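You operate a simulated robot arm through the tools that you are given. There is no shell and no other tool. Be economical: measure what you need, move in short steps, check, and stop when the job is done.

You are at the controls of a simulated robot arm. One attempt, no reset.

JOB
Brush the small plate, stand the berry piece on it and cover it.
Fine: the berry piece from the work patch, in the middle; the brush goes back; the cover sits down on the plate's middle; damage nothing.

Only the result counts: the job must be done as asked and must still hold three seconds after the hand-in. Knocking over, shifting, dropping, spilling or breaking anything else fails it. Lids that push on must go on centred and level and be pressed home; caps that screw on are set level and turned clockwise until they are tight.

ROBOT AND FRAMES
A 7-joint arm with a two-finger parallel gripper, fixed in place. Base frame: the origin is at the foot of the arm, x ahead of it, y to its left, z up; the work surface is at about z = 720. Units: mm, degrees, N and s.
With the tool pointing down near the work surface it reaches from about 280 to 680 mm from the base axis. Its first joint turns from -66.0 to 66.0 degrees. Payload 1.57 kg.
The TCP is the grasp point between the finger pads, 30 mm short of the fingertips. In the tool frame z runs along the fingers and y along their closing line. Largest opening 110 mm; finger width 24, thickness 12; the body of the gripper, 48 by 112 mm, starts 78 mm behind the TCP.
Orientation is that of the tool frame in the base frame, as a unit quaternion [w, x, y, z]. With the fingers straight down and closing along the base's y, the tool's x points along the base's -x, its y along +y and its z along -z.

CONTROLS
- The arm moves only by the tool servo_tool. Its argument "rows" is one flat list of numbers, 7 for each row, row after row: the turn, a rotation vector about the tool's x, y, z in units of 120 degrees (1.0 is 120 degrees), then the shift along the tool's x, y, z in units of 300 mm (1.0 is 300 mm), then the finger opening in mm, from 0 to 110. In form: [ax, ay, az, dx, dy, dz, hand, ax, ay, az, dx, dy, dz, hand, ...]. A call has 1 to 8 rows; each row is the pose to reach, as a shift and turn from the pose commanded when the call began, along the tool's axes at that moment. A call with a number of a shift or a turn outside -1 to 1 is refused whole. A row lasts 0.2 s, in which the tool goes at most 50 mm and 8.6 degrees; a call with a longer step from one row to the next is refused whole, and so is a gripper value outside its range. Where a pose cannot be reached the arm comes as near as it can. A force on the tool above 70 N (or 10 N above the force at the start of the call, whichever is more), or a blocked arm, ends the call early, and 0.2 s more pass. Each finger travels about 108 mm/s and halts on what it meets, pressing with about 26 N; the grip force reading is that of the motor and also rises with nothing between the fingers. The clock runs only during rows and for 0.2 s after the last one: add rows that repeat a pose to give the fingers time. The reply holds the time, the measured pose of the TCP, the force on the tool along the base axes, the opening and the grip force, in the units named above and with some noise.
- Cameras (640 x 400 px; columns grow to the right, rows downward): "scene" is fixed at [155.3, -388.6, 1395.8]; the picture's right is [0.84, -0.55, 0.00], its down [-0.36, -0.54, -0.76] and it looks along [0.42, 0.64, -0.65] (base axes); focal length 326 px, centre (320, 200). "wrist" rides on the gripper at [70, 16, -141] in the tool frame; the picture's right is [-0.23, 0.97, 0.00], its down [-0.86, -0.20, -0.48] and it looks along [-0.47, -0.11, 0.88] (tool axes); focal length 222 px, centre (320, 200). There is no depth. A picture from a camera that has moved, and an enlarged one, comes with that camera's place and axes in the base frame and with its lens.
- grab_frame(camera): a new picture of that camera. It takes no simulated time.
- inspect(camera, box): a new picture of the part [left, top, right, bottom] of that camera's present view, enlarged. It takes no simulated time.
- sign_off(): hands the job in; it is judged then, once.

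Work in short steps. Places have to be worked out from the pictures, the camera data and where the tool is seen: move nearer, look again, correct. Check each grasp and each placing, and mend what went wrong. You have 120 turns and 76 pictures in all, those below and enlarged ones among them. Open the gripper and draw the arm clear of the work before you hand the job in, unless the task says otherwise; then end with one line.

The tools are called after "Emit:" by a JSON object that holds its "method" and its "body". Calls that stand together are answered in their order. servo_tool: Moves the arm, as the interface text tells. Its arguments: {"type":"object","properties":{"rows":{"type":"array"}},"required":["rows"]} The other tools are called the same way: grab_frame (camera) takes a picture; inspect (camera, box) takes an enlarged picture of a part of a camera's view; sign_off () hands the job in.

At the start:

```text
t: 0.0
tcp_pos: [425.1, 23.4, 1041.0]
orientation: [0.0, 0.0, 1.0, -0.001]
contact_force: [1.4, -0.8, -0.6]
gripper_width: 109.9
gripper_force: 0.0
```

scene: 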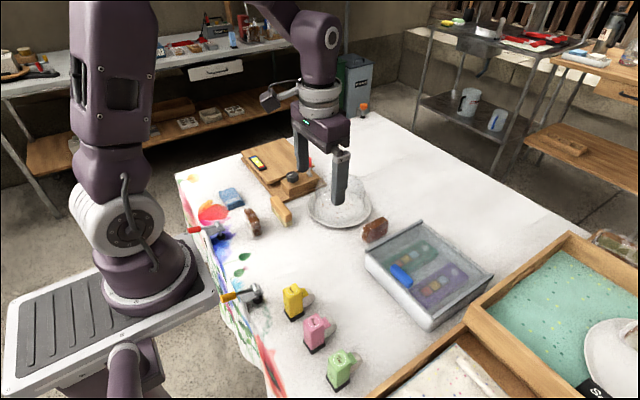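
wrist: 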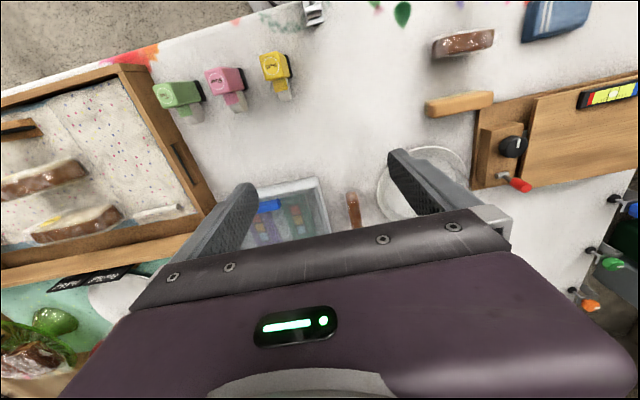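

The scene is crowded, so I'll enlarge the regions first to identify the plate, brush, berry piece and cover.

Emit:
{"method": "inspect", "body": {"camera": "scene", "box": [170, 130, 410, 280]}}

Emit:
{"method": "inspect", "body": {"camera": "scene", "box": [360, 200, 640, 400]}}

Emit:
{"method": "inspect", "body": {"camera": "wrist", "box": [0, 50, 240, 400]}}

Emit:
{"method": "inspect", "body": {"camera": "wrist", "box": [360, 0, 640, 220]}}

```text
2.67 times, centred on (290, 205) of scene
camera zoom: at [155.3, -388.6, 1395.8], right [0.84, -0.55, 0.0], down [-0.36, -0.54, -0.76], along [0.42, 0.64, -0.65], focal length 869 px, centre (400, 187)
```

zoom: 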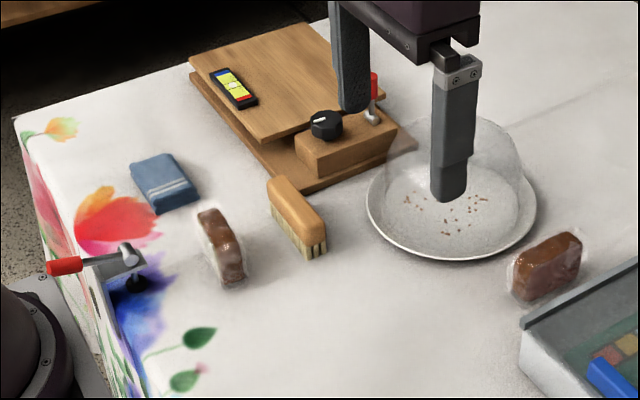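

```text
2.00 times, centred on (500, 300) of scene
camera zoom: at [155.3, -388.6, 1395.8], right [0.84, -0.55, 0.0], down [-0.36, -0.54, -0.76], along [0.42, 0.64, -0.65], focal length 652 px, centre (-40, 0)
```

zoom: 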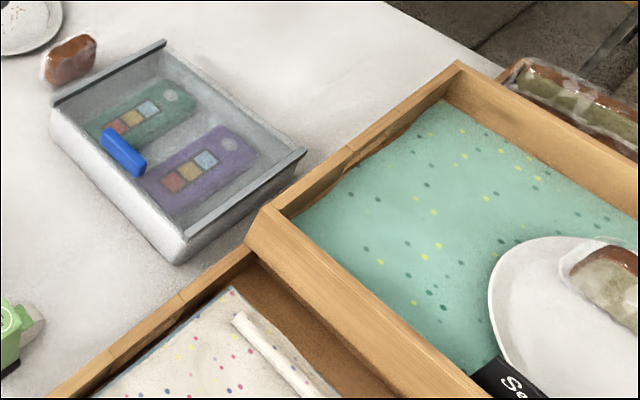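

```text
1.14 times, centred on (120, 225) of wrist
camera zoom: at [355.3, 40.9, 1181.9], right [0.23, 0.97, 0.0], down [0.85, -0.2, 0.48], along [0.47, -0.11, -0.88], focal length 254 px, centre (549, 171)
```

zoom: 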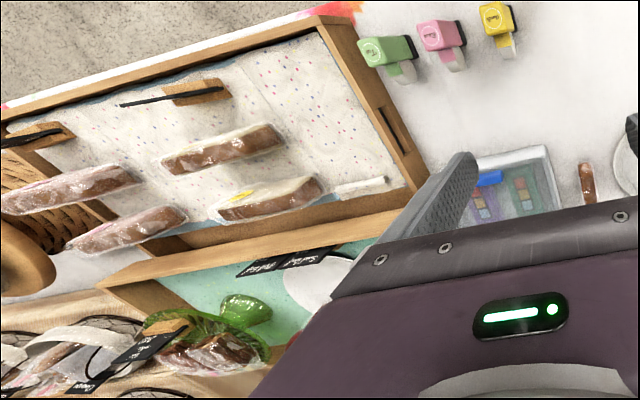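

```text
1.82 times, centred on (500, 110) of wrist
camera zoom: at [355.3, 40.9, 1181.9], right [0.23, 0.97, 0.0], down [0.85, -0.2, 0.48], along [0.47, -0.11, -0.88], focal length 404 px, centre (-7, 364)
```

zoom: 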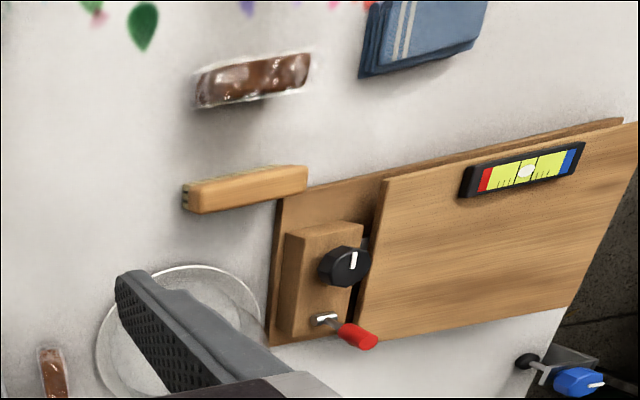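

There's a plate with crumbs that seems to have a clear dome over it, plus a brush and two wrapped pieces. I'll move left and back for a closer wrist view.

Emit:
{"method": "servo_tool", "body": {"rows": [0, 0, 0, -0.05, 0.13, 0.05, 110, 0, 0, 0, -0.1, 0.26, 0.1, 110, 0, 0, 0, -0.15, 0.39, 0.15, 110, 0, 0, 0, -0.2, 0.5, 0.2, 110, 0, 0, 0, -0.2, 0.5, 0.2, 110]}}

Emit:
{"method": "grab_frame", "body": {"camera": "wrist"}}

Emit:
{"method": "inspect", "body": {"camera": "scene", "box": [290, 150, 410, 250]}}

```text
t: 1.2
tcp_pos: [486.6, 174.4, 980.2]
orientation: [0.001, 0.0, 1.0, -0.001]
contact_force: [1.1, 0.1, -0.6]
gripper_width: 110.0
gripper_force: 0.2
```

```text
69 pictures are left
camera wrist: at [415.7, 192.1, 1121.4], right [0.23, 0.97, 0.0], down [0.85, -0.2, 0.48], along [0.47, -0.11, -0.88], focal length 222 px, centre (320, 200)
```

wrist: 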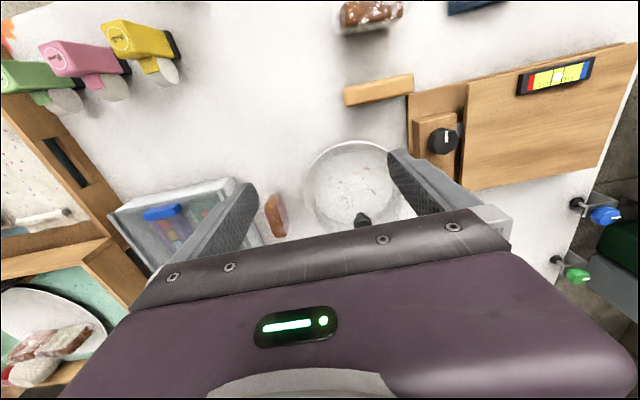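

```text
4.00 times, centred on (350, 200) of scene
camera zoom: at [155.4, -388.6, 1395.8], right [0.84, -0.55, 0.0], down [-0.36, -0.54, -0.76], along [0.42, 0.64, -0.65], focal length 1303 px, centre (200, 200)
```

zoom: 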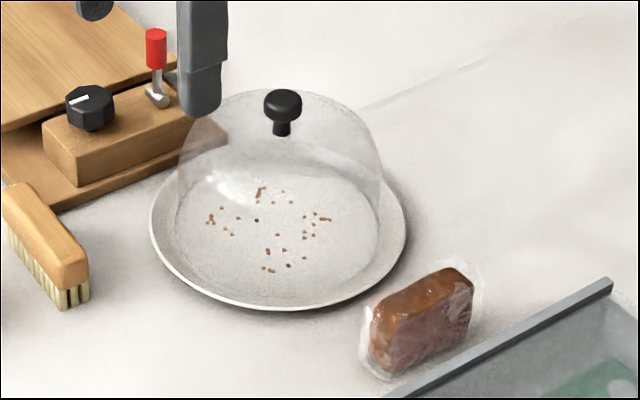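

The dome with a black knob sits on the plate and the crumbs are under it. Next I'll compare the two pieces up close.

Emit:
{"method": "inspect", "body": {"camera": "wrist", "box": [320, 0, 480, 100]}}

Emit:
{"method": "inspect", "body": {"camera": "scene", "box": [200, 170, 300, 250]}}

Emit:
{"method": "inspect", "body": {"camera": "wrist", "box": [230, 140, 420, 250]}}

```text
4.00 times, centred on (400, 50) of wrist
camera zoom: at [415.7, 192.1, 1121.4], right [0.23, 0.97, 0.0], down [0.85, -0.2, 0.48], along [0.47, -0.11, -0.88], focal length 888 px, centre (0, 800)
```

zoom: 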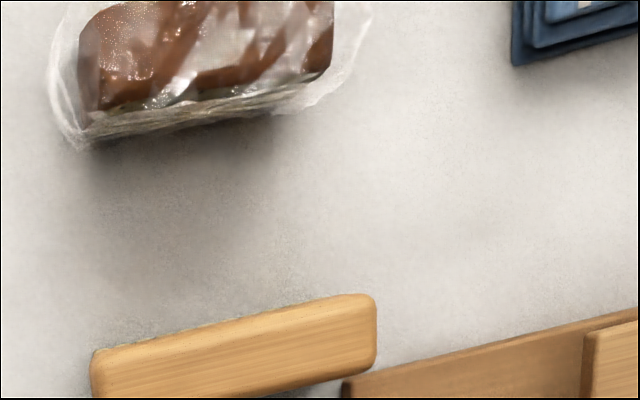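

```text
5.00 times, centred on (250, 210) of scene
camera zoom: at [155.4, -388.6, 1395.8], right [0.84, -0.55, 0.0], down [-0.36, -0.54, -0.76], along [0.42, 0.64, -0.65], focal length 1629 px, centre (670, 150)
```

zoom: 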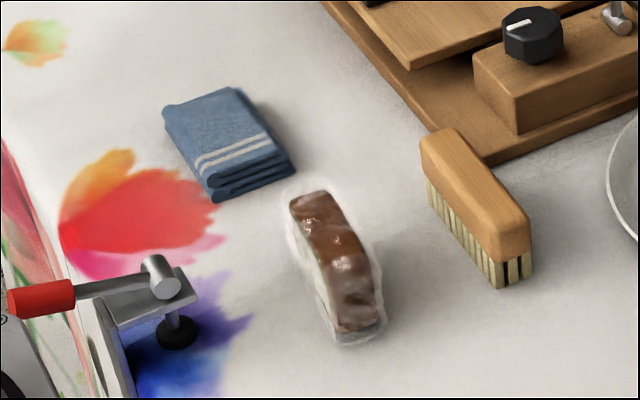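

```text
3.37 times, centred on (325, 195) of wrist
camera zoom: at [415.7, 192.1, 1121.4], right [0.23, 0.97, 0.0], down [0.85, -0.2, 0.48], along [0.47, -0.11, -0.88], focal length 748 px, centre (303, 217)
```

zoom: 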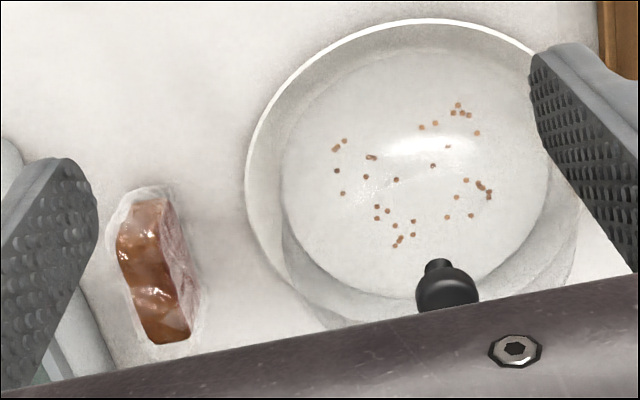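

The right piece has a reddish-purple side, so it's likely the berry one. The left piece has a pale greenish side. Triangulating puts the dome knob at about (617, 211, 842), concentric with the plate, so I'll hover above it.

Emit:
{"method": "servo_tool", "body": {"rows": [0, 0, 0, -0.11, 0.03, 0.05, 110, 0, 0, 0, -0.22, 0.06, 0.1, 110, 0, 0, 0, -0.33, 0.09, 0.17, 110, 0, 0, 0, -0.435, 0.122, 0.24, 110, 0, 0, 0, -0.435, 0.122, 0.24, 110]}}

Emit:
{"method": "grab_frame", "body": {"camera": "wrist"}}

Emit:
{"method": "inspect", "body": {"camera": "scene", "box": [280, 110, 420, 240]}}

```text
t: 2.4
tcp_pos: [615.8, 211.3, 907.8]
orientation: [0.001, 0.0, 1.0, -0.002]
contact_force: [0.7, -1.0, 0.3]
gripper_width: 109.9
gripper_force: 0.0
```

```text
64 pictures are left
camera wrist: at [546.1, 228.3, 1049.4], right [0.23, 0.97, 0.0], down [0.85, -0.2, 0.48], along [0.47, -0.11, -0.88], focal length 222 px, centre (320, 200)
```

wrist: 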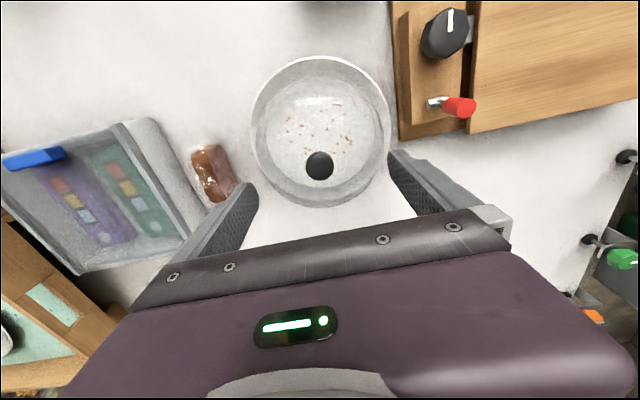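

```text
3.08 times, centred on (350, 175) of scene
camera zoom: at [155.4, -388.6, 1395.8], right [0.84, -0.55, 0.0], down [-0.36, -0.54, -0.76], along [0.42, 0.64, -0.65], focal length 1002 px, centre (228, 277)
```

zoom: 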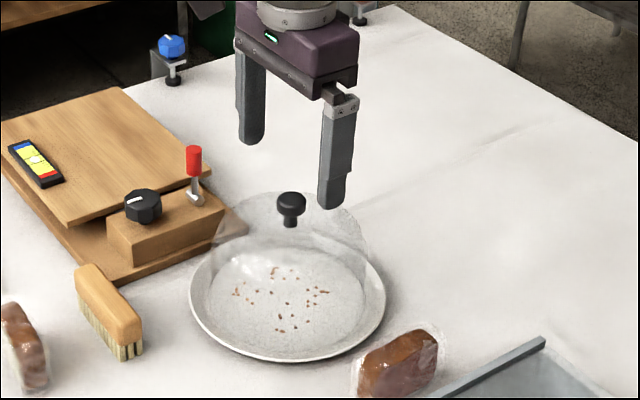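

The wrist ray confirms the knob at about (619, 211), with the head near z 838–850 and the crown near 820. I'll descend so the fingertips stop at about 827 and then close on the head.

Emit:
{"method": "servo_tool", "body": {"rows": [0, 0, 0, -0.005, 0, 0.06, 80, 0, 0, 0, -0.008, 0, 0.12, 60, 0, 0, 0, -0.008, 0, 0.168, 50, 0, 0, 0, -0.008, 0, 0.168, 50]}}

Emit:
{"method": "inspect", "body": {"camera": "scene", "box": [300, 140, 400, 220]}}

Emit:
{"method": "inspect", "body": {"camera": "wrist", "box": [200, 60, 440, 260]}}

```text
t: 3.4
tcp_pos: [617.9, 210.7, 856.4]
orientation: [0.0, 0.0, 1.0, 0.0]
contact_force: [0.3, -0.5, 0.0]
gripper_width: 50.0
gripper_force: 0.1
```

```text
5.00 times, centred on (350, 180) of scene
camera zoom: at [155.4, -388.6, 1395.8], right [0.84, -0.55, 0.0], down [-0.36, -0.54, -0.76], along [0.42, 0.64, -0.65], focal length 1629 px, centre (170, 300)
```

zoom: 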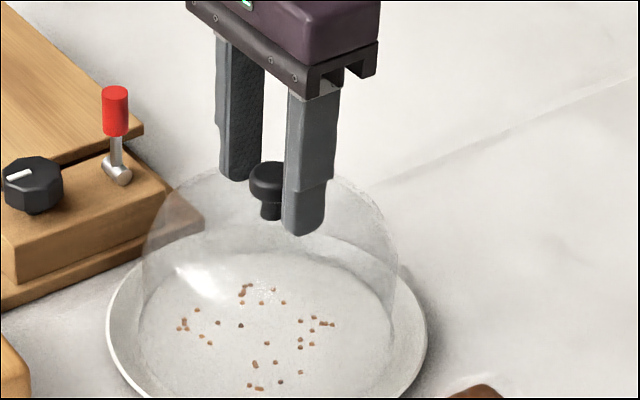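

```text
2.00 times, centred on (320, 160) of wrist
camera zoom: at [548.2, 227.4, 999.2], right [0.23, 0.97, 0.0], down [0.85, -0.2, 0.48], along [0.47, -0.11, -0.88], focal length 444 px, centre (320, 280)
```

zoom: 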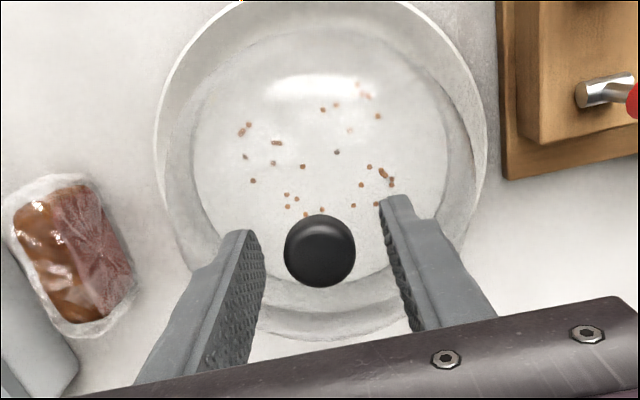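

The knob is centred between the fingers, so I'll close on it.

Emit:
{"method": "servo_tool", "body": {"rows": [0, 0, 0, 0, 0, 0, 30, 0, 0, 0, 0, 0, 0, 10, 0, 0, 0, 0, 0, 0, 10, 0, 0, 0, 0, 0, 0, 10]}}

```text
t: 4.4
tcp_pos: [618.4, 210.1, 858.3]
orientation: [0.001, 0.0, 1.0, -0.001]
contact_force: [0.0, -0.3, -0.3]
gripper_width: 26.6
gripper_force: 26.2
```

The fingers have closed on the knob at 26.6 mm. I'll lift 30 mm to test the grasp.

Emit:
{"method": "servo_tool", "body": {"rows": [0, 0, 0, 0, 0, -0.03, 10, 0, 0, 0, 0, 0, -0.07, 10, 0, 0, 0, 0, 0, -0.1, 10, 0, 0, 0, 0, 0, -0.1, 10]}}

Emit:
{"method": "inspect", "body": {"camera": "scene", "box": [270, 110, 430, 250]}}

```text
t: 5.4
tcp_pos: [618.6, 210.1, 887.4]
orientation: [0.001, 0.0, 1.0, -0.002]
contact_force: [-0.3, -0.8, -2.0]
gripper_width: 26.5
gripper_force: 25.8
```

```text
2.86 times, centred on (350, 180) of scene
camera zoom: at [155.4, -388.6, 1395.8], right [0.84, -0.55, 0.0], down [-0.36, -0.54, -0.76], along [0.42, 0.64, -0.65], focal length 931 px, centre (234, 257)
```

zoom: 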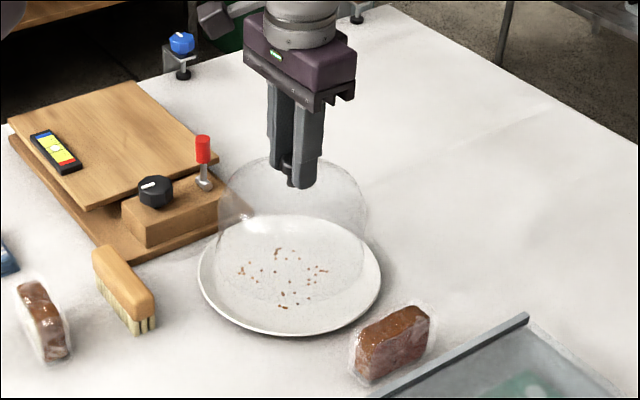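

The dome is held level. I'll carry it to the clear table area around (450, 92).

Emit:
{"method": "servo_tool", "body": {"rows": [0, 0, 0, 0.03, -0.02, -0.067, 10, 0, 0, 0, 0.13, -0.09, -0.067, 10, 0, 0, 0, 0.24, -0.165, -0.067, 10, 0, 0, 0, 0.35, -0.24, -0.067, 10, 0, 0, 0, 0.46, -0.32, -0.067, 10, 0, 0, 0, 0.54, -0.38, -0.067, 10, 0, 0, 0, 0.56, -0.393, -0.067, 10, 0, 0, 0, 0.56, -0.393, -0.067, 10]}}

Emit:
{"method": "grab_frame", "body": {"camera": "scene"}}

```text
t: 7.2
tcp_pos: [449.2, 91.4, 907.5]
orientation: [0.001, 0.0, 1.0, -0.001]
contact_force: [0.9, 0.8, -1.1]
gripper_width: 26.5
gripper_force: 26.2
```

```text
59 pictures are left
```

scene: 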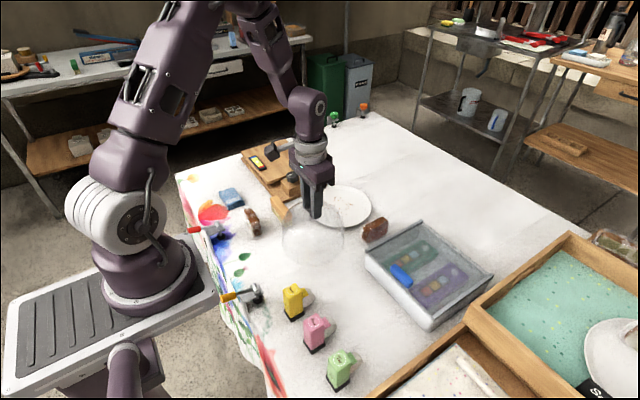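

The spot is clear. I'll lower quickly to about 857, then creep down watching the force.

Emit:
{"method": "servo_tool", "body": {"rows": [0, 0, 0, 0, 0, 0.06, 10, 0, 0, 0, 0, 0, 0.12, 10, 0, 0, 0, 0, 0, 0.16, 10, 0, 0, 0, 0, 0, 0.167, 10, 0, 0, 0, 0, 0, 0.167, 10]}}

Emit:
{"method": "servo_tool", "body": {"rows": [0, 0, 0, 0, 0, 0.005, 10, 0, 0, 0, 0, 0, 0.01, 10, 0, 0, 0, 0, 0, 0.01, 10]}}

Emit:
{"method": "servo_tool", "body": {"rows": [0, 0, 0, 0, 0, 0.004, 10, 0, 0, 0, 0, 0, 0.007, 10, 0, 0, 0, 0, 0, 0.007, 10]}}

```text
t: 8.4
tcp_pos: [450.2, 91.5, 856.2]
orientation: [0.001, 0.0, 1.0, 0.0]
contact_force: [-0.6, -0.2, -0.8]
gripper_width: 26.7
gripper_force: 25.7
```

```text
t: 9.2
tcp_pos: [450.3, 91.3, 854.5]
orientation: [0.001, 0.001, 1.0, -0.001]
contact_force: [0.2, 0.2, -0.9]
gripper_width: 27.0
gripper_force: 26.0
```

```text
t: 10.0
tcp_pos: [451.9, 91.7, 853.3]
orientation: [0.001, 0.0, 1.0, -0.001]
contact_force: [0.2, 0.3, -2.1]
gripper_width: 26.9
gripper_force: 26.1
```

There's no contact yet, so I'll keep creeping down.

Emit:
{"method": "servo_tool", "body": {"rows": [0, 0, 0, 0, 0, 0.004, 10, 0, 0, 0, 0, 0, 0.007, 10, 0, 0, 0, 0, 0, 0.007, 10]}}

Emit:
{"method": "servo_tool", "body": {"rows": [0, 0, 0, 0, 0, 0.004, 10, 0, 0, 0, 0, 0, 0.007, 10, 0, 0, 0, 0, 0, 0.007, 10]}}

Emit:
{"method": "inspect", "body": {"camera": "scene", "box": [260, 160, 380, 280]}}

```text
t: 10.8
tcp_pos: [451.0, 91.8, 850.9]
orientation: [0.0, 0.0, 1.0, -0.001]
contact_force: [-3.4, 0.5, 14.3]
gripper_width: 26.6
gripper_force: 26.0
```

```text
t: 11.6
tcp_pos: [449.9, 91.6, 849.1]
orientation: [0.003, 0.0, 1.0, -0.001]
contact_force: [0.4, -1.8, 21.7]
gripper_width: 26.8
gripper_force: 25.7
```

```text
3.33 times, centred on (320, 220) of scene
camera zoom: at [155.0, -388.7, 1395.8], right [0.84, -0.55, 0.0], down [-0.35, -0.54, -0.76], along [0.42, 0.64, -0.65], focal length 1086 px, centre (320, 133)
```

zoom: 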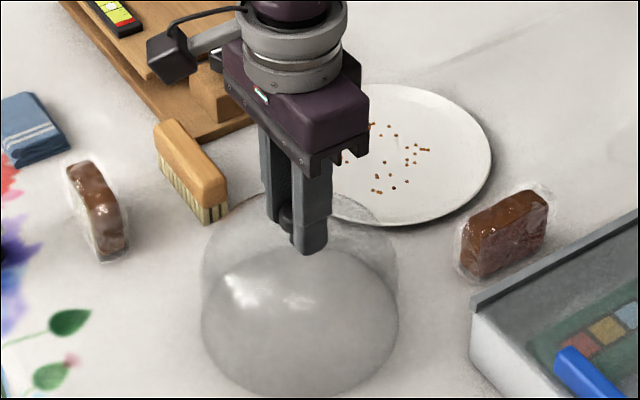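

The dome touched the table at about 851. I'll ease the press, open to 50 and rise off.

Emit:
{"method": "servo_tool", "body": {"rows": [0, 0, 0, 0, 0, -0.008, 10, 0, 0, 0, 0, 0, -0.008, 50, 0, 0, 0, 0, 0, -0.008, 60, 0, 0, 0, 0, 0, -0.07, 60, 0, 0, 0, 0, 0, -0.2, 60, 0, 0, 0, 0, 0, -0.3, 60, 0, 0, 0, 0, 0, -0.3, 60]}}

Emit:
{"method": "grab_frame", "body": {"camera": "wrist"}}

Emit:
{"method": "inspect", "body": {"camera": "scene", "box": [200, 150, 400, 280]}}

```text
t: 13.2
tcp_pos: [450.6, 91.9, 938.9]
orientation: [0.001, 0.001, 1.0, -0.001]
contact_force: [0.4, -0.1, -0.6]
gripper_width: 59.8
gripper_force: 0.0
```

```text
57 pictures are left
camera wrist: at [381.1, 109.4, 1081.0], right [0.23, 0.97, 0.0], down [0.85, -0.2, 0.48], along [0.47, -0.11, -0.88], focal length 222 px, centre (320, 200)
```

wrist: 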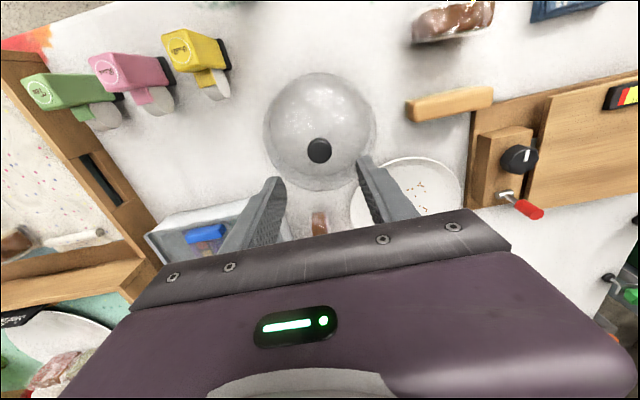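

```text
3.08 times, centred on (300, 215) of scene
camera zoom: at [155.3, -388.6, 1395.8], right [0.84, -0.55, 0.0], down [-0.36, -0.54, -0.76], along [0.42, 0.64, -0.65], focal length 1002 px, centre (382, 154)
```

zoom: 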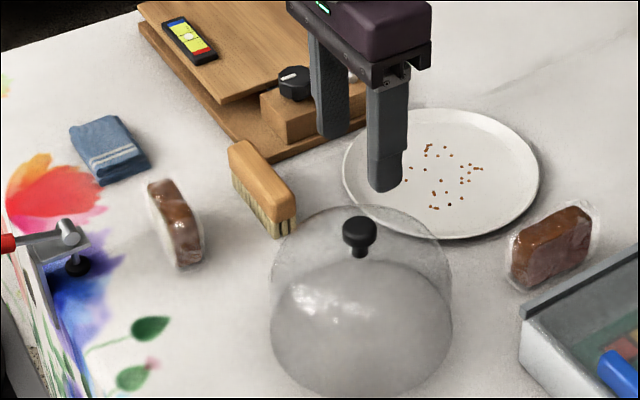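

The dome is standing safely aside. The brush is centred near (449, 269) with its long axis almost along y, so I'll yaw the tool about -85° while moving above it to grip across its width.

Emit:
{"method": "servo_tool", "body": {"rows": [0, 0, -0.07, 0, 0.07, 0, 60, 0, 0, -0.14, 0, 0.14, 0, 60, 0, 0, -0.21, 0, 0.22, 0, 60, 0, 0, -0.28, 0, 0.3, 0, 60, 0, 0, -0.35, 0, 0.38, 0, 60, 0, 0, -0.42, 0, 0.46, 0, 60, 0, 0, -0.49, 0, 0.53, 0, 60, 0, 0, -0.56, 0, 0.59, 0, 60]}}

Emit:
{"method": "servo_tool", "body": {"rows": [0, 0, -0.07, 0, 0, 0, 60, 0, 0, -0.14, 0, 0, 0, 60, 0, 0, -0.148, 0, 0, 0, 60, 0, 0, -0.148, 0, 0, 0, 60]}}

Emit:
{"method": "grab_frame", "body": {"camera": "wrist"}}

Emit:
{"method": "inspect", "body": {"camera": "scene", "box": [200, 120, 360, 250]}}

```text
t: 15.0
tcp_pos: [449.9, 269.4, 938.6]
orientation: [0.0, -0.554, 0.832, -0.002]
contact_force: [-0.2, 0.2, -0.7]
gripper_width: 59.9
gripper_force: 0.1
```

```text
t: 16.0
tcp_pos: [450.4, 270.1, 937.2]
orientation: [0.0, -0.676, 0.737, -0.002]
contact_force: [0.0, -0.6, -0.5]
gripper_width: 60.0
gripper_force: 0.1
```

```text
55 pictures are left
camera wrist: at [427.7, 202.1, 1079.7], right [-0.95, 0.31, 0.0], down [0.27, 0.84, 0.48], along [0.15, 0.45, -0.88], focal length 222 px, centre (320, 200)
```

wrist: 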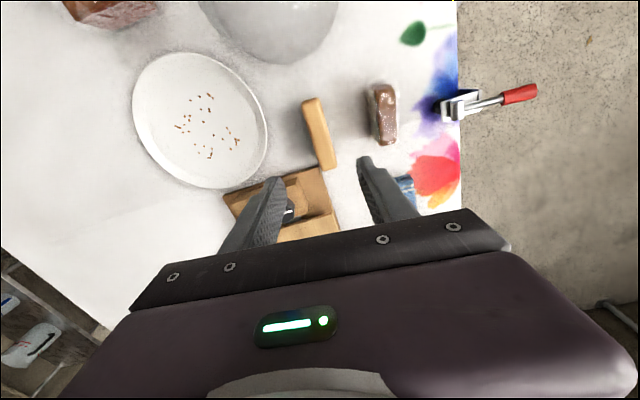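

```text
3.08 times, centred on (280, 185) of scene
camera zoom: at [155.3, -388.6, 1395.8], right [0.84, -0.55, 0.0], down [-0.36, -0.54, -0.76], along [0.42, 0.64, -0.65], focal length 1002 px, centre (443, 246)
```

zoom: 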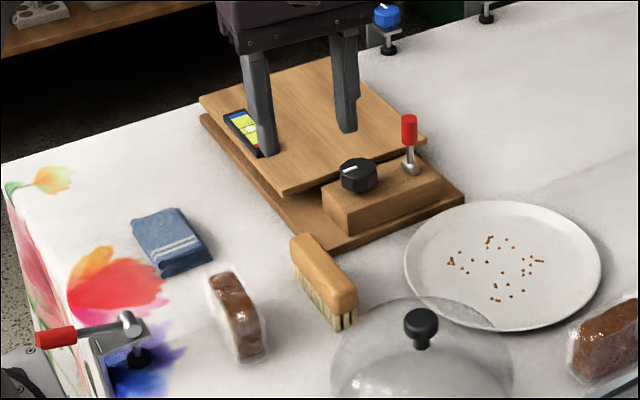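

Both views agree: brush centre (449.5, 268), top near z 760, axis about 3° off y. I'll descend part way, trim the yaw and check.

Emit:
{"method": "servo_tool", "body": {"rows": [0, 0, -0.015, 0.007, 0.002, 0.12, 56, 0, 0, -0.015, 0.007, 0.002, 0.25, 56, 0, 0, -0.015, 0.007, 0.002, 0.37, 56, 0, 0, -0.015, 0.007, 0.002, 0.45, 56, 0, 0, -0.015, 0.007, 0.002, 0.45, 56]}}

Emit:
{"method": "inspect", "body": {"camera": "wrist", "box": [200, 60, 440, 260]}}

Emit:
{"method": "inspect", "body": {"camera": "scene", "box": [220, 160, 320, 240]}}

```text
t: 17.2
tcp_pos: [450.6, 266.5, 801.8]
orientation: [0.0, -0.687, 0.727, -0.001]
contact_force: [0.5, 0.2, -0.1]
gripper_width: 56.2
gripper_force: 0.2
```

```text
2.00 times, centred on (320, 160) of wrist
camera zoom: at [429.9, 198.5, 944.7], right [-0.96, 0.28, 0.0], down [0.25, 0.84, 0.48], along [0.14, 0.46, -0.88], focal length 444 px, centre (320, 280)
```

zoom: 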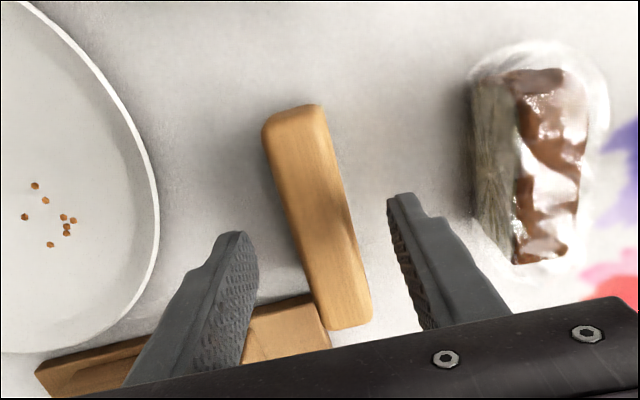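

```text
5.00 times, centred on (270, 200) of scene
camera zoom: at [155.4, -388.6, 1395.8], right [0.84, -0.55, 0.0], down [-0.36, -0.54, -0.76], along [0.42, 0.64, -0.65], focal length 1629 px, centre (570, 200)
```

zoom: 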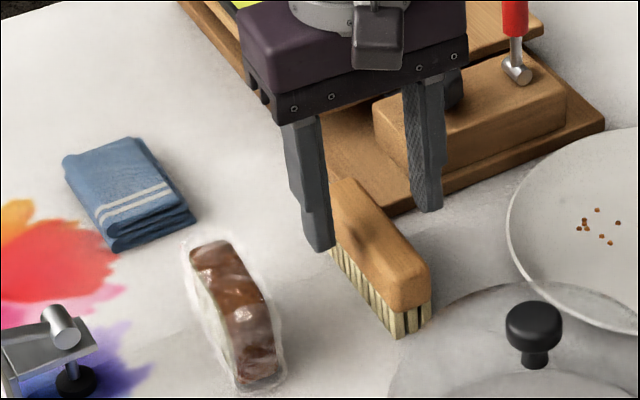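

The left piece's side is green, so it's the pistachio one and the right piece is berry. The brush is centred between the fingers, so I'll descend to TCP 766 and close.

Emit:
{"method": "servo_tool", "body": {"rows": [0, 0, 0, -0.01, 0, 0.06, 56, 0, 0, 0, -0.01, 0, 0.12, 56, 0, 0, 0, -0.01, 0, 0.12, 40, 0, 0, 0, -0.01, 0, 0.12, 15, 0, 0, 0, -0.01, 0, 0.12, 15, 0, 0, 0, -0.01, 0, 0.12, 15]}}

Emit:
{"method": "inspect", "body": {"camera": "scene", "box": [220, 160, 320, 240]}}

```text
t: 18.6
tcp_pos: [449.8, 269.7, 767.0]
orientation: [0.0, -0.687, 0.726, -0.001]
contact_force: [-0.1, -0.1, 0.2]
gripper_width: 25.5
gripper_force: 26.3
```

```text
5.00 times, centred on (270, 200) of scene
camera zoom: at [155.4, -388.6, 1395.8], right [0.84, -0.55, 0.0], down [-0.36, -0.54, -0.76], along [0.42, 0.64, -0.65], focal length 1629 px, centre (570, 200)
```

zoom: 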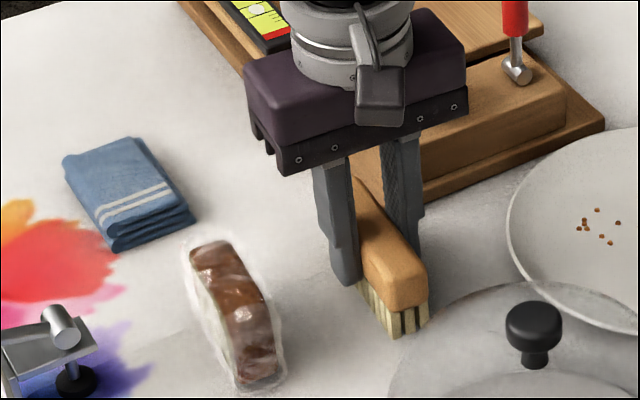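

The brush is gripped at 25.5 mm; its home is TCP (449.8, 269.5, 766) at yaw -86.8°. I'll lift 90 mm and start turning so the long axis points radially at the plate.

Emit:
{"method": "servo_tool", "body": {"rows": [0, 0, 0, 0, 0, -0.06, 15, 0, 0, 0, 0, 0, -0.18, 15, 0, 0, 0, 0, 0, -0.3, 15, 0, 0, 0.07, 0, 0, -0.3, 15, 0, 0, 0.14, 0, 0, -0.3, 15, 0, 0, 0.21, 0, 0, -0.3, 15, 0, 0, 0.28, 0, 0, -0.3, 15, 0, 0, 0.35, 0, 0, -0.3, 15]}}

Emit:
{"method": "servo_tool", "body": {"rows": [0, 0, 0.07, 0, 0, 0, 15, 0, 0, 0.14, 0, 0, 0, 15, 0, 0, 0.21, 0, 0, 0, 15, 0, 0, 0.215, 0, 0, 0, 15, 0, 0, 0.215, 0, 0, 0, 15]}}

Emit:
{"method": "grab_frame", "body": {"camera": "scene"}}

```text
t: 20.4
tcp_pos: [452.0, 270.3, 856.6]
orientation: [0.001, -0.38, 0.925, -0.001]
contact_force: [0.0, -0.4, -1.2]
gripper_width: 25.7
gripper_force: 26.4
```

```text
t: 21.6
tcp_pos: [449.1, 269.9, 856.6]
orientation: [0.0, -0.164, 0.986, -0.001]
contact_force: [0.7, 1.0, -1.4]
gripper_width: 25.4
gripper_force: 26.1
```

```text
50 pictures are left
```

scene: 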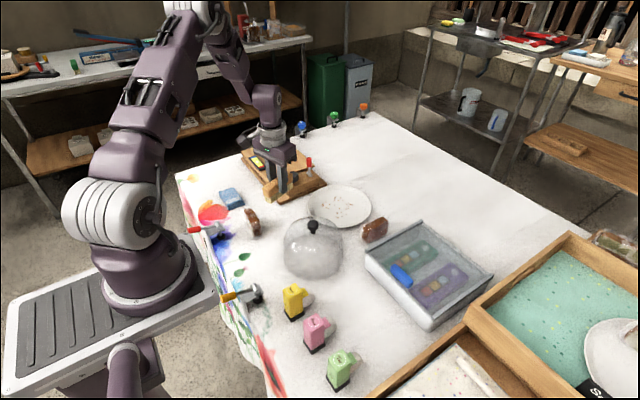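

The yaw is right and the brush is radial. I'll move over the plate to 45 mm on the +tangential side of centre, still high, and then lower to about 790.

Emit:
{"method": "servo_tool", "body": {"rows": [0, 0, 0, -0.1, -0.045, 0, 15, 0, 0, 0, -0.22, -0.1, 0, 15, 0, 0, 0, -0.34, -0.16, 0, 15, 0, 0, 0, -0.44, -0.205, 0, 15, 0, 0, 0, -0.469, -0.22, 0, 15, 0, 0, 0, -0.469, -0.22, 0.1, 15, 0, 0, 0, -0.469, -0.22, 0.2, 15, 0, 0, 0, -0.469, -0.22, 0.22, 15]}}

Emit:
{"method": "inspect", "body": {"camera": "scene", "box": [270, 140, 410, 250]}}

Emit:
{"method": "grab_frame", "body": {"camera": "wrist"}}

```text
t: 23.4
tcp_pos: [604.8, 253.3, 790.5]
orientation: [0.0, -0.165, 0.986, -0.002]
contact_force: [1.1, 0.3, -1.0]
gripper_width: 25.7
gripper_force: 25.9
```

```text
3.64 times, centred on (340, 195) of scene
camera zoom: at [155.4, -388.6, 1395.8], right [0.84, -0.55, 0.0], down [-0.36, -0.54, -0.76], along [0.42, 0.64, -0.65], focal length 1185 px, centre (247, 218)
```

zoom: 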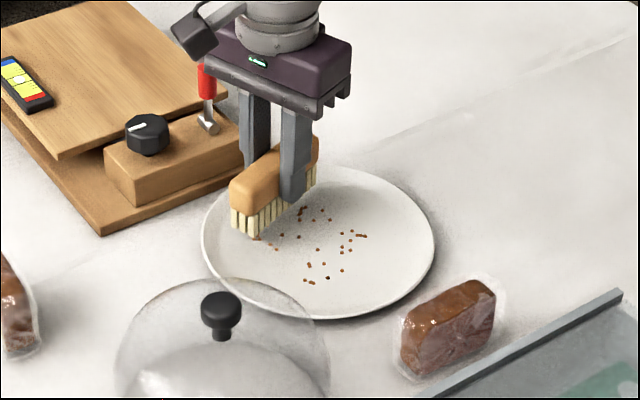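

```text
48 pictures are left
camera wrist: at [533.2, 247.0, 932.2], right [-0.1, 0.99, 0.0], down [0.87, 0.09, 0.48], along [0.48, 0.05, -0.88], focal length 222 px, centre (320, 200)
```

wrist: 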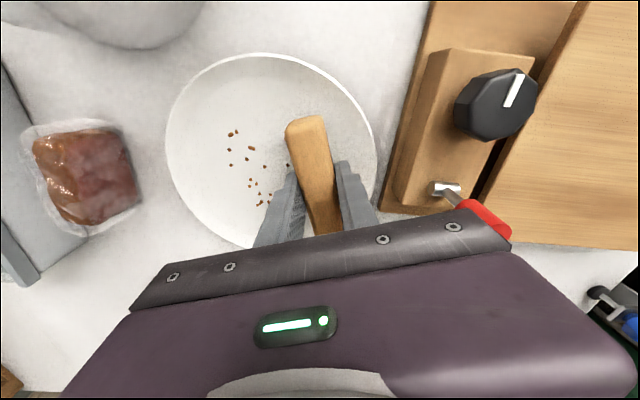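

The brush is aligned over the +side of the plate and spans the crumbs. I'll lower gently until the bristles touch.

Emit:
{"method": "servo_tool", "body": {"rows": [0, 0, 0, 0, 0, 0.03, 15, 0, 0, 0, 0, 0, 0.053, 15, 0, 0, 0, 0, 0, 0.053, 15]}}

Emit:
{"method": "servo_tool", "body": {"rows": [0, 0, 0, 0, 0, 0.004, 15, 0, 0, 0, 0, 0, 0.007, 15, 0, 0, 0, 0, 0, 0.007, 15]}}

```text
t: 24.2
tcp_pos: [604.8, 253.9, 773.9]
orientation: [0.0, -0.165, 0.986, -0.001]
contact_force: [-0.4, 0.1, -0.5]
gripper_width: 25.8
gripper_force: 26.4
```

```text
t: 25.0
tcp_pos: [604.0, 251.9, 774.0]
orientation: [0.001, -0.164, 0.986, -0.001]
contact_force: [-1.6, -1.5, 14.7]
gripper_width: 25.9
gripper_force: 26.3
```

The bristles are in contact at about 15 N. I'll back off 0.7 mm for a lighter touch and stroke slowly across to the other side.

Emit:
{"method": "servo_tool", "body": {"rows": [0, 0, 0, 0, 0, -0.0023, 15, 0, 0, 0, 0, -0.04, -0.0023, 15, 0, 0, 0, 0, -0.08, -0.0023, 15, 0, 0, 0, 0, -0.12, -0.0023, 15, 0, 0, 0, 0, -0.16, -0.0023, 15]}}

Emit:
{"method": "inspect", "body": {"camera": "scene", "box": [270, 140, 410, 250]}}

```text
t: 26.2
tcp_pos: [619.9, 207.5, 774.3]
orientation: [0.001, -0.165, 0.986, -0.002]
contact_force: [-0.9, 1.5, 3.5]
gripper_width: 25.8
gripper_force: 26.0
```

```text
3.64 times, centred on (340, 195) of scene
camera zoom: at [155.3, -388.6, 1395.8], right [0.84, -0.55, 0.0], down [-0.36, -0.54, -0.76], along [0.42, 0.64, -0.65], focal length 1185 px, centre (247, 218)
```

zoom: 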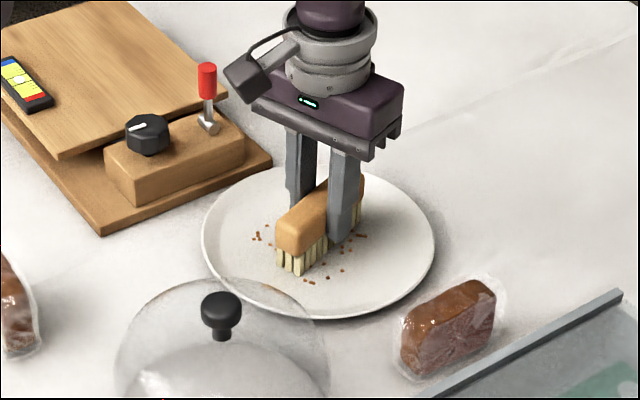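

The force is now light at 3.5 N. I'll finish the stroke to about -50 mm and check the crumbs.

Emit:
{"method": "servo_tool", "body": {"rows": [0, 0, 0, 0, -0.04, 0, 15, 0, 0, 0, 0, -0.08, 0, 15, 0, 0, 0, 0, -0.12, 0, 15, 0, 0, 0, 0, -0.16, 0, 15, 0, 0, 0, 0, -0.16, 0, 15]}}

Emit:
{"method": "inspect", "body": {"camera": "scene", "box": [270, 140, 410, 250]}}

Emit:
{"method": "inspect", "body": {"camera": "wrist", "box": [200, 20, 440, 260]}}

```text
t: 27.4
tcp_pos: [636.4, 161.8, 773.2]
orientation: [0.0, -0.165, 0.986, -0.002]
contact_force: [-0.3, -0.4, 0.0]
gripper_width: 25.8
gripper_force: 25.7
```

```text
3.64 times, centred on (340, 195) of scene
camera zoom: at [155.4, -388.6, 1395.8], right [0.84, -0.55, 0.0], down [-0.36, -0.54, -0.76], along [0.42, 0.64, -0.65], focal length 1185 px, centre (247, 218)
```

zoom: 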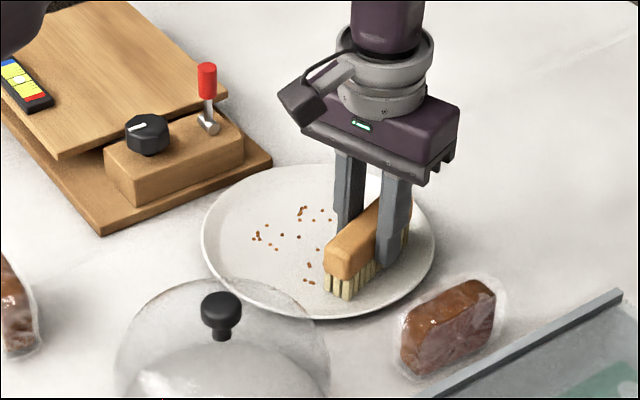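

```text
1.67 times, centred on (320, 140) of wrist
camera zoom: at [563.9, 155.9, 915.7], right [-0.1, 0.99, 0.0], down [0.87, 0.09, 0.48], along [0.48, 0.05, -0.88], focal length 370 px, centre (320, 300)
```

zoom: 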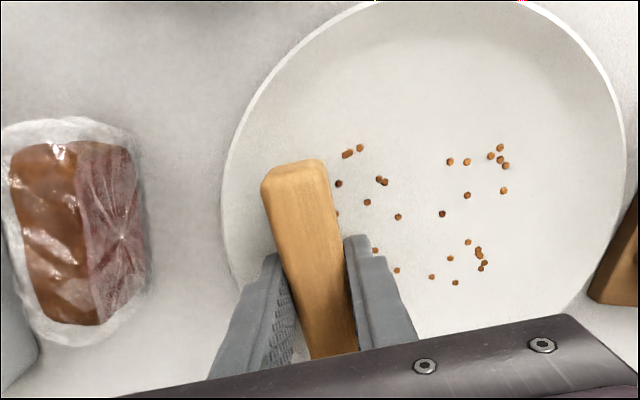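

The crumbs are still there and the contact was nearly zero, so the stroke was too light. I'll press in about 2 mm and stroke back.

Emit:
{"method": "servo_tool", "body": {"rows": [0, 0, 0, 0, 0, 0.004, 15, 0, 0, 0, 0, 0, 0.007, 15, 0, 0, 0, 0, 0, 0.007, 15]}}

Emit:
{"method": "servo_tool", "body": {"rows": [0, 0, 0, 0, 0.04, 0, 15, 0, 0, 0, 0, 0.08, 0, 15, 0, 0, 0, 0, 0.12, 0, 15, 0, 0, 0, 0, 0.16, 0, 15, 0, 0, 0, 0, 0.16, 0, 15]}}

Emit:
{"method": "inspect", "body": {"camera": "scene", "box": [270, 140, 410, 250]}}

```text
t: 28.2
tcp_pos: [636.2, 162.1, 772.9]
orientation: [0.001, -0.165, 0.986, -0.002]
contact_force: [-3.4, 0.1, 24.3]
gripper_width: 25.5
gripper_force: 26.1
```

```text
t: 29.4
tcp_pos: [620.8, 206.0, 772.9]
orientation: [0.001, -0.164, 0.986, -0.001]
contact_force: [4.1, -9.7, 25.0]
gripper_width: 25.6
gripper_force: 26.1
```

```text
3.64 times, centred on (340, 195) of scene
camera zoom: at [154.9, -389.0, 1395.8], right [0.84, -0.55, 0.0], down [-0.35, -0.54, -0.76], along [0.42, 0.64, -0.65], focal length 1185 px, centre (247, 218)
```

zoom: 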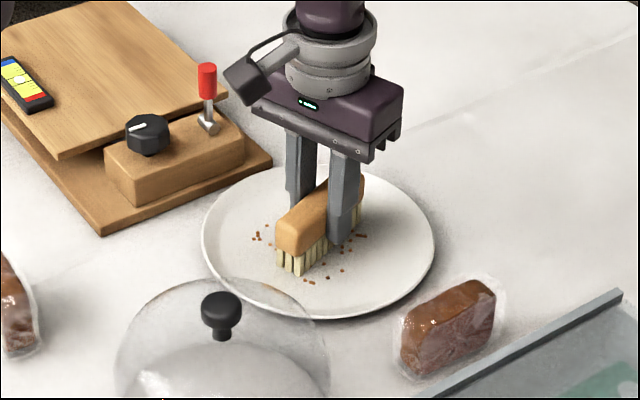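

No change is visible yet, so I'll complete this stroke with slightly less pressure and recheck the crumbs and plate position.

Emit:
{"method": "servo_tool", "body": {"rows": [0, 0, 0, 0, 0.04, -0.003, 15, 0, 0, 0, 0, 0.08, -0.003, 15, 0, 0, 0, 0, 0.12, -0.003, 15, 0, 0, 0, 0, 0.16, -0.003, 15, 0, 0, 0, 0, 0.16, -0.003, 15]}}

Emit:
{"method": "inspect", "body": {"camera": "scene", "box": [270, 140, 410, 250]}}

```text
t: 30.6
tcp_pos: [604.4, 252.8, 772.4]
orientation: [-0.001, -0.165, 0.986, -0.001]
contact_force: [-0.6, -2.2, 5.5]
gripper_width: 25.5
gripper_force: 25.7
```

```text
3.64 times, centred on (340, 195) of scene
camera zoom: at [155.2, -388.7, 1395.8], right [0.84, -0.55, 0.0], down [-0.36, -0.54, -0.76], along [0.42, 0.64, -0.65], focal length 1185 px, centre (247, 218)
```

zoom: 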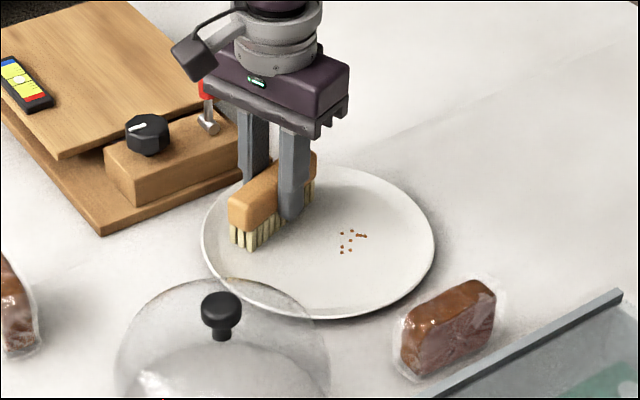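

That worked: most crumb clusters are gone and one remains right of centre. I'll stroke back with about 12 N.

Emit:
{"method": "servo_tool", "body": {"rows": [0, 0, 0, 0, 0, 0.003, 15, 0, 0, 0, 0, -0.05, 0.003, 15, 0, 0, 0, 0, -0.1, 0.003, 15, 0, 0, 0, 0, -0.15, 0.003, 15, 0, 0, 0, 0, -0.2, 0.003, 15, 0, 0, 0, 0, -0.25, 0.003, 15, 0, 0, 0, 0, -0.3, 0.003, 15, 0, 0, 0, 0, -0.32, 0.003, 15]}}

Emit:
{"method": "inspect", "body": {"camera": "scene", "box": [270, 140, 410, 250]}}

```text
t: 32.4
tcp_pos: [634.5, 161.8, 771.9]
orientation: [0.0, -0.165, 0.986, -0.001]
contact_force: [-1.5, 3.4, 10.0]
gripper_width: 25.3
gripper_force: 26.5
```

```text
3.64 times, centred on (340, 195) of scene
camera zoom: at [155.1, -388.6, 1395.9], right [0.84, -0.55, 0.0], down [-0.35, -0.54, -0.76], along [0.42, 0.64, -0.65], focal length 1185 px, centre (247, 218)
```

zoom: 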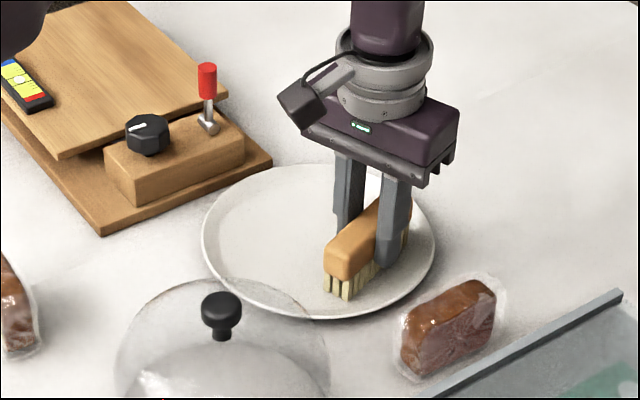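

No crumbs are visible now. I'll lift off and check the whole plate.

Emit:
{"method": "servo_tool", "body": {"rows": [0, 0, 0, 0, 0, -0.06, 15, 0, 0, 0, 0, 0, -0.17, 15, 0, 0, 0, 0, 0, -0.28, 15, 0, 0, 0, 0, 0, -0.28, 15]}}

Emit:
{"method": "inspect", "body": {"camera": "scene", "box": [270, 140, 410, 250]}}

Emit:
{"method": "grab_frame", "body": {"camera": "wrist"}}

```text
t: 33.4
tcp_pos: [634.9, 163.2, 855.4]
orientation: [0.001, -0.166, 0.986, -0.001]
contact_force: [-0.7, 0.1, 0.2]
gripper_width: 25.5
gripper_force: 26.1
```

```text
3.64 times, centred on (340, 195) of scene
camera zoom: at [155.4, -388.6, 1395.8], right [0.84, -0.55, 0.0], down [-0.36, -0.54, -0.76], along [0.42, 0.64, -0.65], focal length 1185 px, centre (247, 218)
```

zoom: 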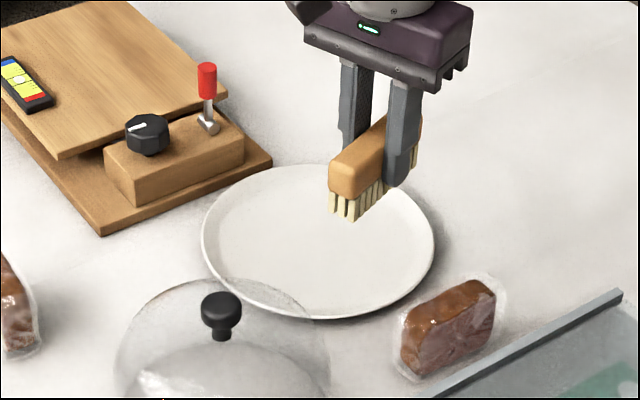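

```text
40 pictures are left
camera wrist: at [563.6, 155.7, 997.7], right [-0.1, 0.99, 0.0], down [0.87, 0.09, 0.48], along [0.48, 0.05, -0.88], focal length 222 px, centre (320, 200)
```

wrist: 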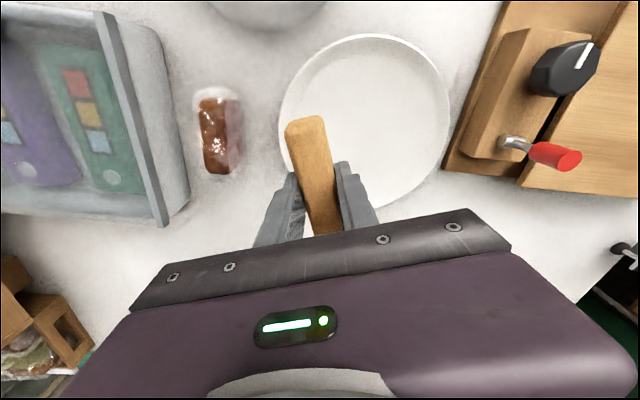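

The plate is clean and hasn't shifted. I'll carry the brush back above its home with the original yaw.

Emit:
{"method": "servo_tool", "body": {"rows": [0, 0, -0.07, 0.0585, 0.067, 0, 15, 0, 0, -0.14, 0.117, 0.134, 0, 15, 0, 0, -0.21, 0.1755, 0.201, 0, 15, 0, 0, -0.28, 0.234, 0.268, 0, 15, 0, 0, -0.35, 0.2925, 0.335, 0, 15, 0, 0, -0.42, 0.351, 0.402, 0, 15, 0, 0, -0.49, 0.4095, 0.469, 0, 15, 0, 0, -0.56, 0.468, 0.536, 0, 15]}}

Emit:
{"method": "servo_tool", "body": {"rows": [0, 0, -0.005, 0, 0, 0, 15, 0, 0, -0.005, 0, 0, 0, 15]}}

```text
t: 35.2
tcp_pos: [451.7, 267.2, 855.3]
orientation: [0.0, -0.684, 0.73, -0.002]
contact_force: [-0.8, 0.1, -1.1]
gripper_width: 25.9
gripper_force: 26.3
```

```text
t: 35.8
tcp_pos: [451.3, 268.8, 854.8]
orientation: [0.0, -0.687, 0.726, -0.001]
contact_force: [-0.1, 0.8, -0.7]
gripper_width: 25.6
gripper_force: 26.1
```

I'm above home, so I'll lower with a 1.5 mm correction to just above the table and then creep to contact.

Emit:
{"method": "servo_tool", "body": {"rows": [0, 0, 0, -0.002, 0.005, 0.1, 15, 0, 0, 0, -0.002, 0.005, 0.2, 15, 0, 0, 0, -0.002, 0.005, 0.27, 15, 0, 0, 0, -0.002, 0.005, 0.288, 15, 0, 0, 0, -0.002, 0.005, 0.288, 15]}}

Emit:
{"method": "servo_tool", "body": {"rows": [0, 0, 0, 0, 0, 0.004, 15, 0, 0, 0, 0, 0, 0.006, 15, 0, 0, 0, 0, 0, 0.006, 15]}}

```text
t: 37.0
tcp_pos: [449.8, 269.0, 769.5]
orientation: [0.0, -0.687, 0.726, -0.001]
contact_force: [-0.6, 0.0, -1.2]
gripper_width: 25.5
gripper_force: 26.1
```

```text
t: 37.8
tcp_pos: [448.8, 269.2, 766.9]
orientation: [0.0, -0.687, 0.727, -0.001]
contact_force: [-0.4, -0.1, -1.2]
gripper_width: 25.4
gripper_force: 26.1
```

Not touching yet, so I'll go down another 1.2 mm.

Emit:
{"method": "servo_tool", "body": {"rows": [0, 0, 0, 0, 0, 0.004, 15, 0, 0, 0, 0, 0, 0.004, 15]}}

```text
t: 38.4
tcp_pos: [450.7, 269.6, 765.3]
orientation: [0.0, -0.687, 0.727, -0.001]
contact_force: [0.3, -0.2, -0.4]
gripper_width: 25.5
gripper_force: 26.3
```

Emit:
{"method": "servo_tool", "body": {"rows": [0, 0, 0, 0, 0, 0.004, 15, 0, 0, 0, 0, 0, 0.004, 15]}}

```text
t: 39.0
tcp_pos: [449.3, 270.8, 764.9]
orientation: [0.0, -0.687, 0.726, -0.001]
contact_force: [-0.1, 0.1, 1.7]
gripper_width: 25.8
gripper_force: 25.9
```

The bristles are just touching the table at 1.7 N, so I'll open and rise.

Emit:
{"method": "servo_tool", "body": {"rows": [0, 0, 0, 0, 0, 0, 40, 0, 0, 0, 0, 0, 0, 56, 0, 0, 0, 0, 0, 0, 56, 0, 0, 0, 0, 0, -0.1, 56, 0, 0, 0, 0, 0, -0.25, 56, 0, 0, 0, 0, 0, -0.4, 56, 0, 0, 0, 0, 0, -0.5, 56, 0, 0, 0, 0, 0, -0.5, 56]}}

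Emit:
{"method": "inspect", "body": {"camera": "scene", "box": [200, 120, 360, 250]}}

```text
t: 40.8
tcp_pos: [450.0, 269.7, 914.9]
orientation: [-0.001, -0.687, 0.727, -0.002]
contact_force: [-0.4, -0.3, -0.4]
gripper_width: 56.0
gripper_force: 0.0
```

```text
3.08 times, centred on (280, 185) of scene
camera zoom: at [155.3, -388.6, 1395.8], right [0.84, -0.55, 0.0], down [-0.36, -0.54, -0.76], along [0.42, 0.64, -0.65], focal length 1002 px, centre (443, 246)
```

zoom: 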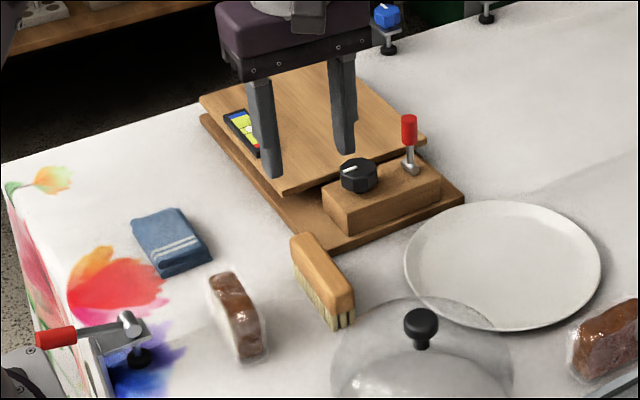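

The brush is back exactly where it was and upright. Next I'll go above the berry piece, unwinding the yaw to near 0.

Emit:
{"method": "servo_tool", "body": {"rows": [0, 0, 0.07, 0.076, -0.0585, 0, 80, 0, 0, 0.14, 0.152, -0.117, 0, 80, 0, 0, 0.21, 0.228, -0.1755, 0, 80, 0, 0, 0.28, 0.304, -0.234, 0, 80, 0, 0, 0.35, 0.38, -0.2925, 0, 80, 0, 0, 0.42, 0.456, -0.351, 0, 80, 0, 0, 0.49, 0.532, -0.4095, 0, 80, 0, 0, 0.56, 0.608, -0.468, 0, 80]}}

Emit:
{"method": "servo_tool", "body": {"rows": [0, 0, 0.07, 0, 0, 0, 80, 0, 0, 0.14, 0, 0, 0, 80, 0, 0, 0.163, 0, 0, 0, 80, 0, 0, 0.163, 0, 0, 0, 80]}}

Emit:
{"method": "grab_frame", "body": {"camera": "wrist"}}

Emit:
{"method": "inspect", "body": {"camera": "scene", "box": [340, 190, 440, 270]}}

```text
t: 42.6
tcp_pos: [580.4, 78.9, 914.1]
orientation: [0.0, -0.169, 0.986, -0.002]
contact_force: [-0.2, 0.1, 0.5]
gripper_width: 79.9
gripper_force: 0.1
```

```text
t: 43.6
tcp_pos: [578.7, 79.5, 915.4]
orientation: [0.0, 0.0, 1.0, 0.0]
contact_force: [-0.6, -0.3, 0.4]
gripper_width: 80.2
gripper_force: 0.0
```

```text
38 pictures are left
camera wrist: at [509.0, 96.9, 1057.3], right [0.23, 0.97, 0.0], down [0.85, -0.2, 0.48], along [0.47, -0.11, -0.88], focal length 222 px, centre (320, 200)
```

wrist: 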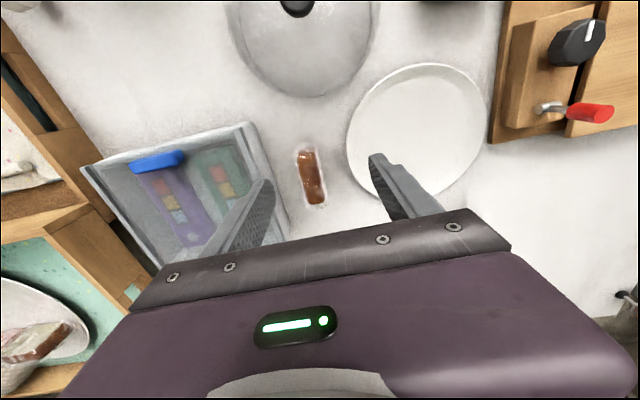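

```text
5.00 times, centred on (390, 230) of scene
camera zoom: at [155.3, -388.6, 1395.8], right [0.84, -0.55, 0.0], down [-0.36, -0.54, -0.76], along [0.42, 0.64, -0.65], focal length 1629 px, centre (-30, 50)
```

zoom: 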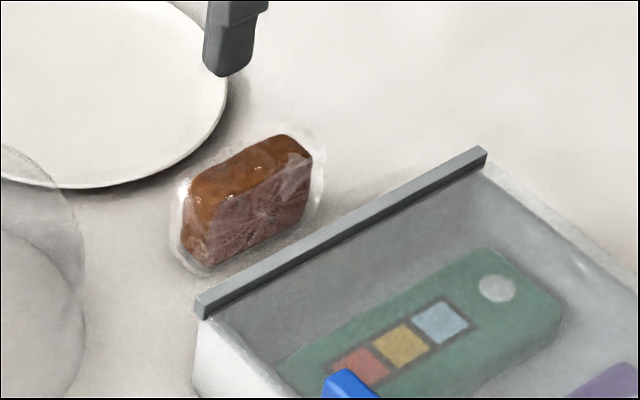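

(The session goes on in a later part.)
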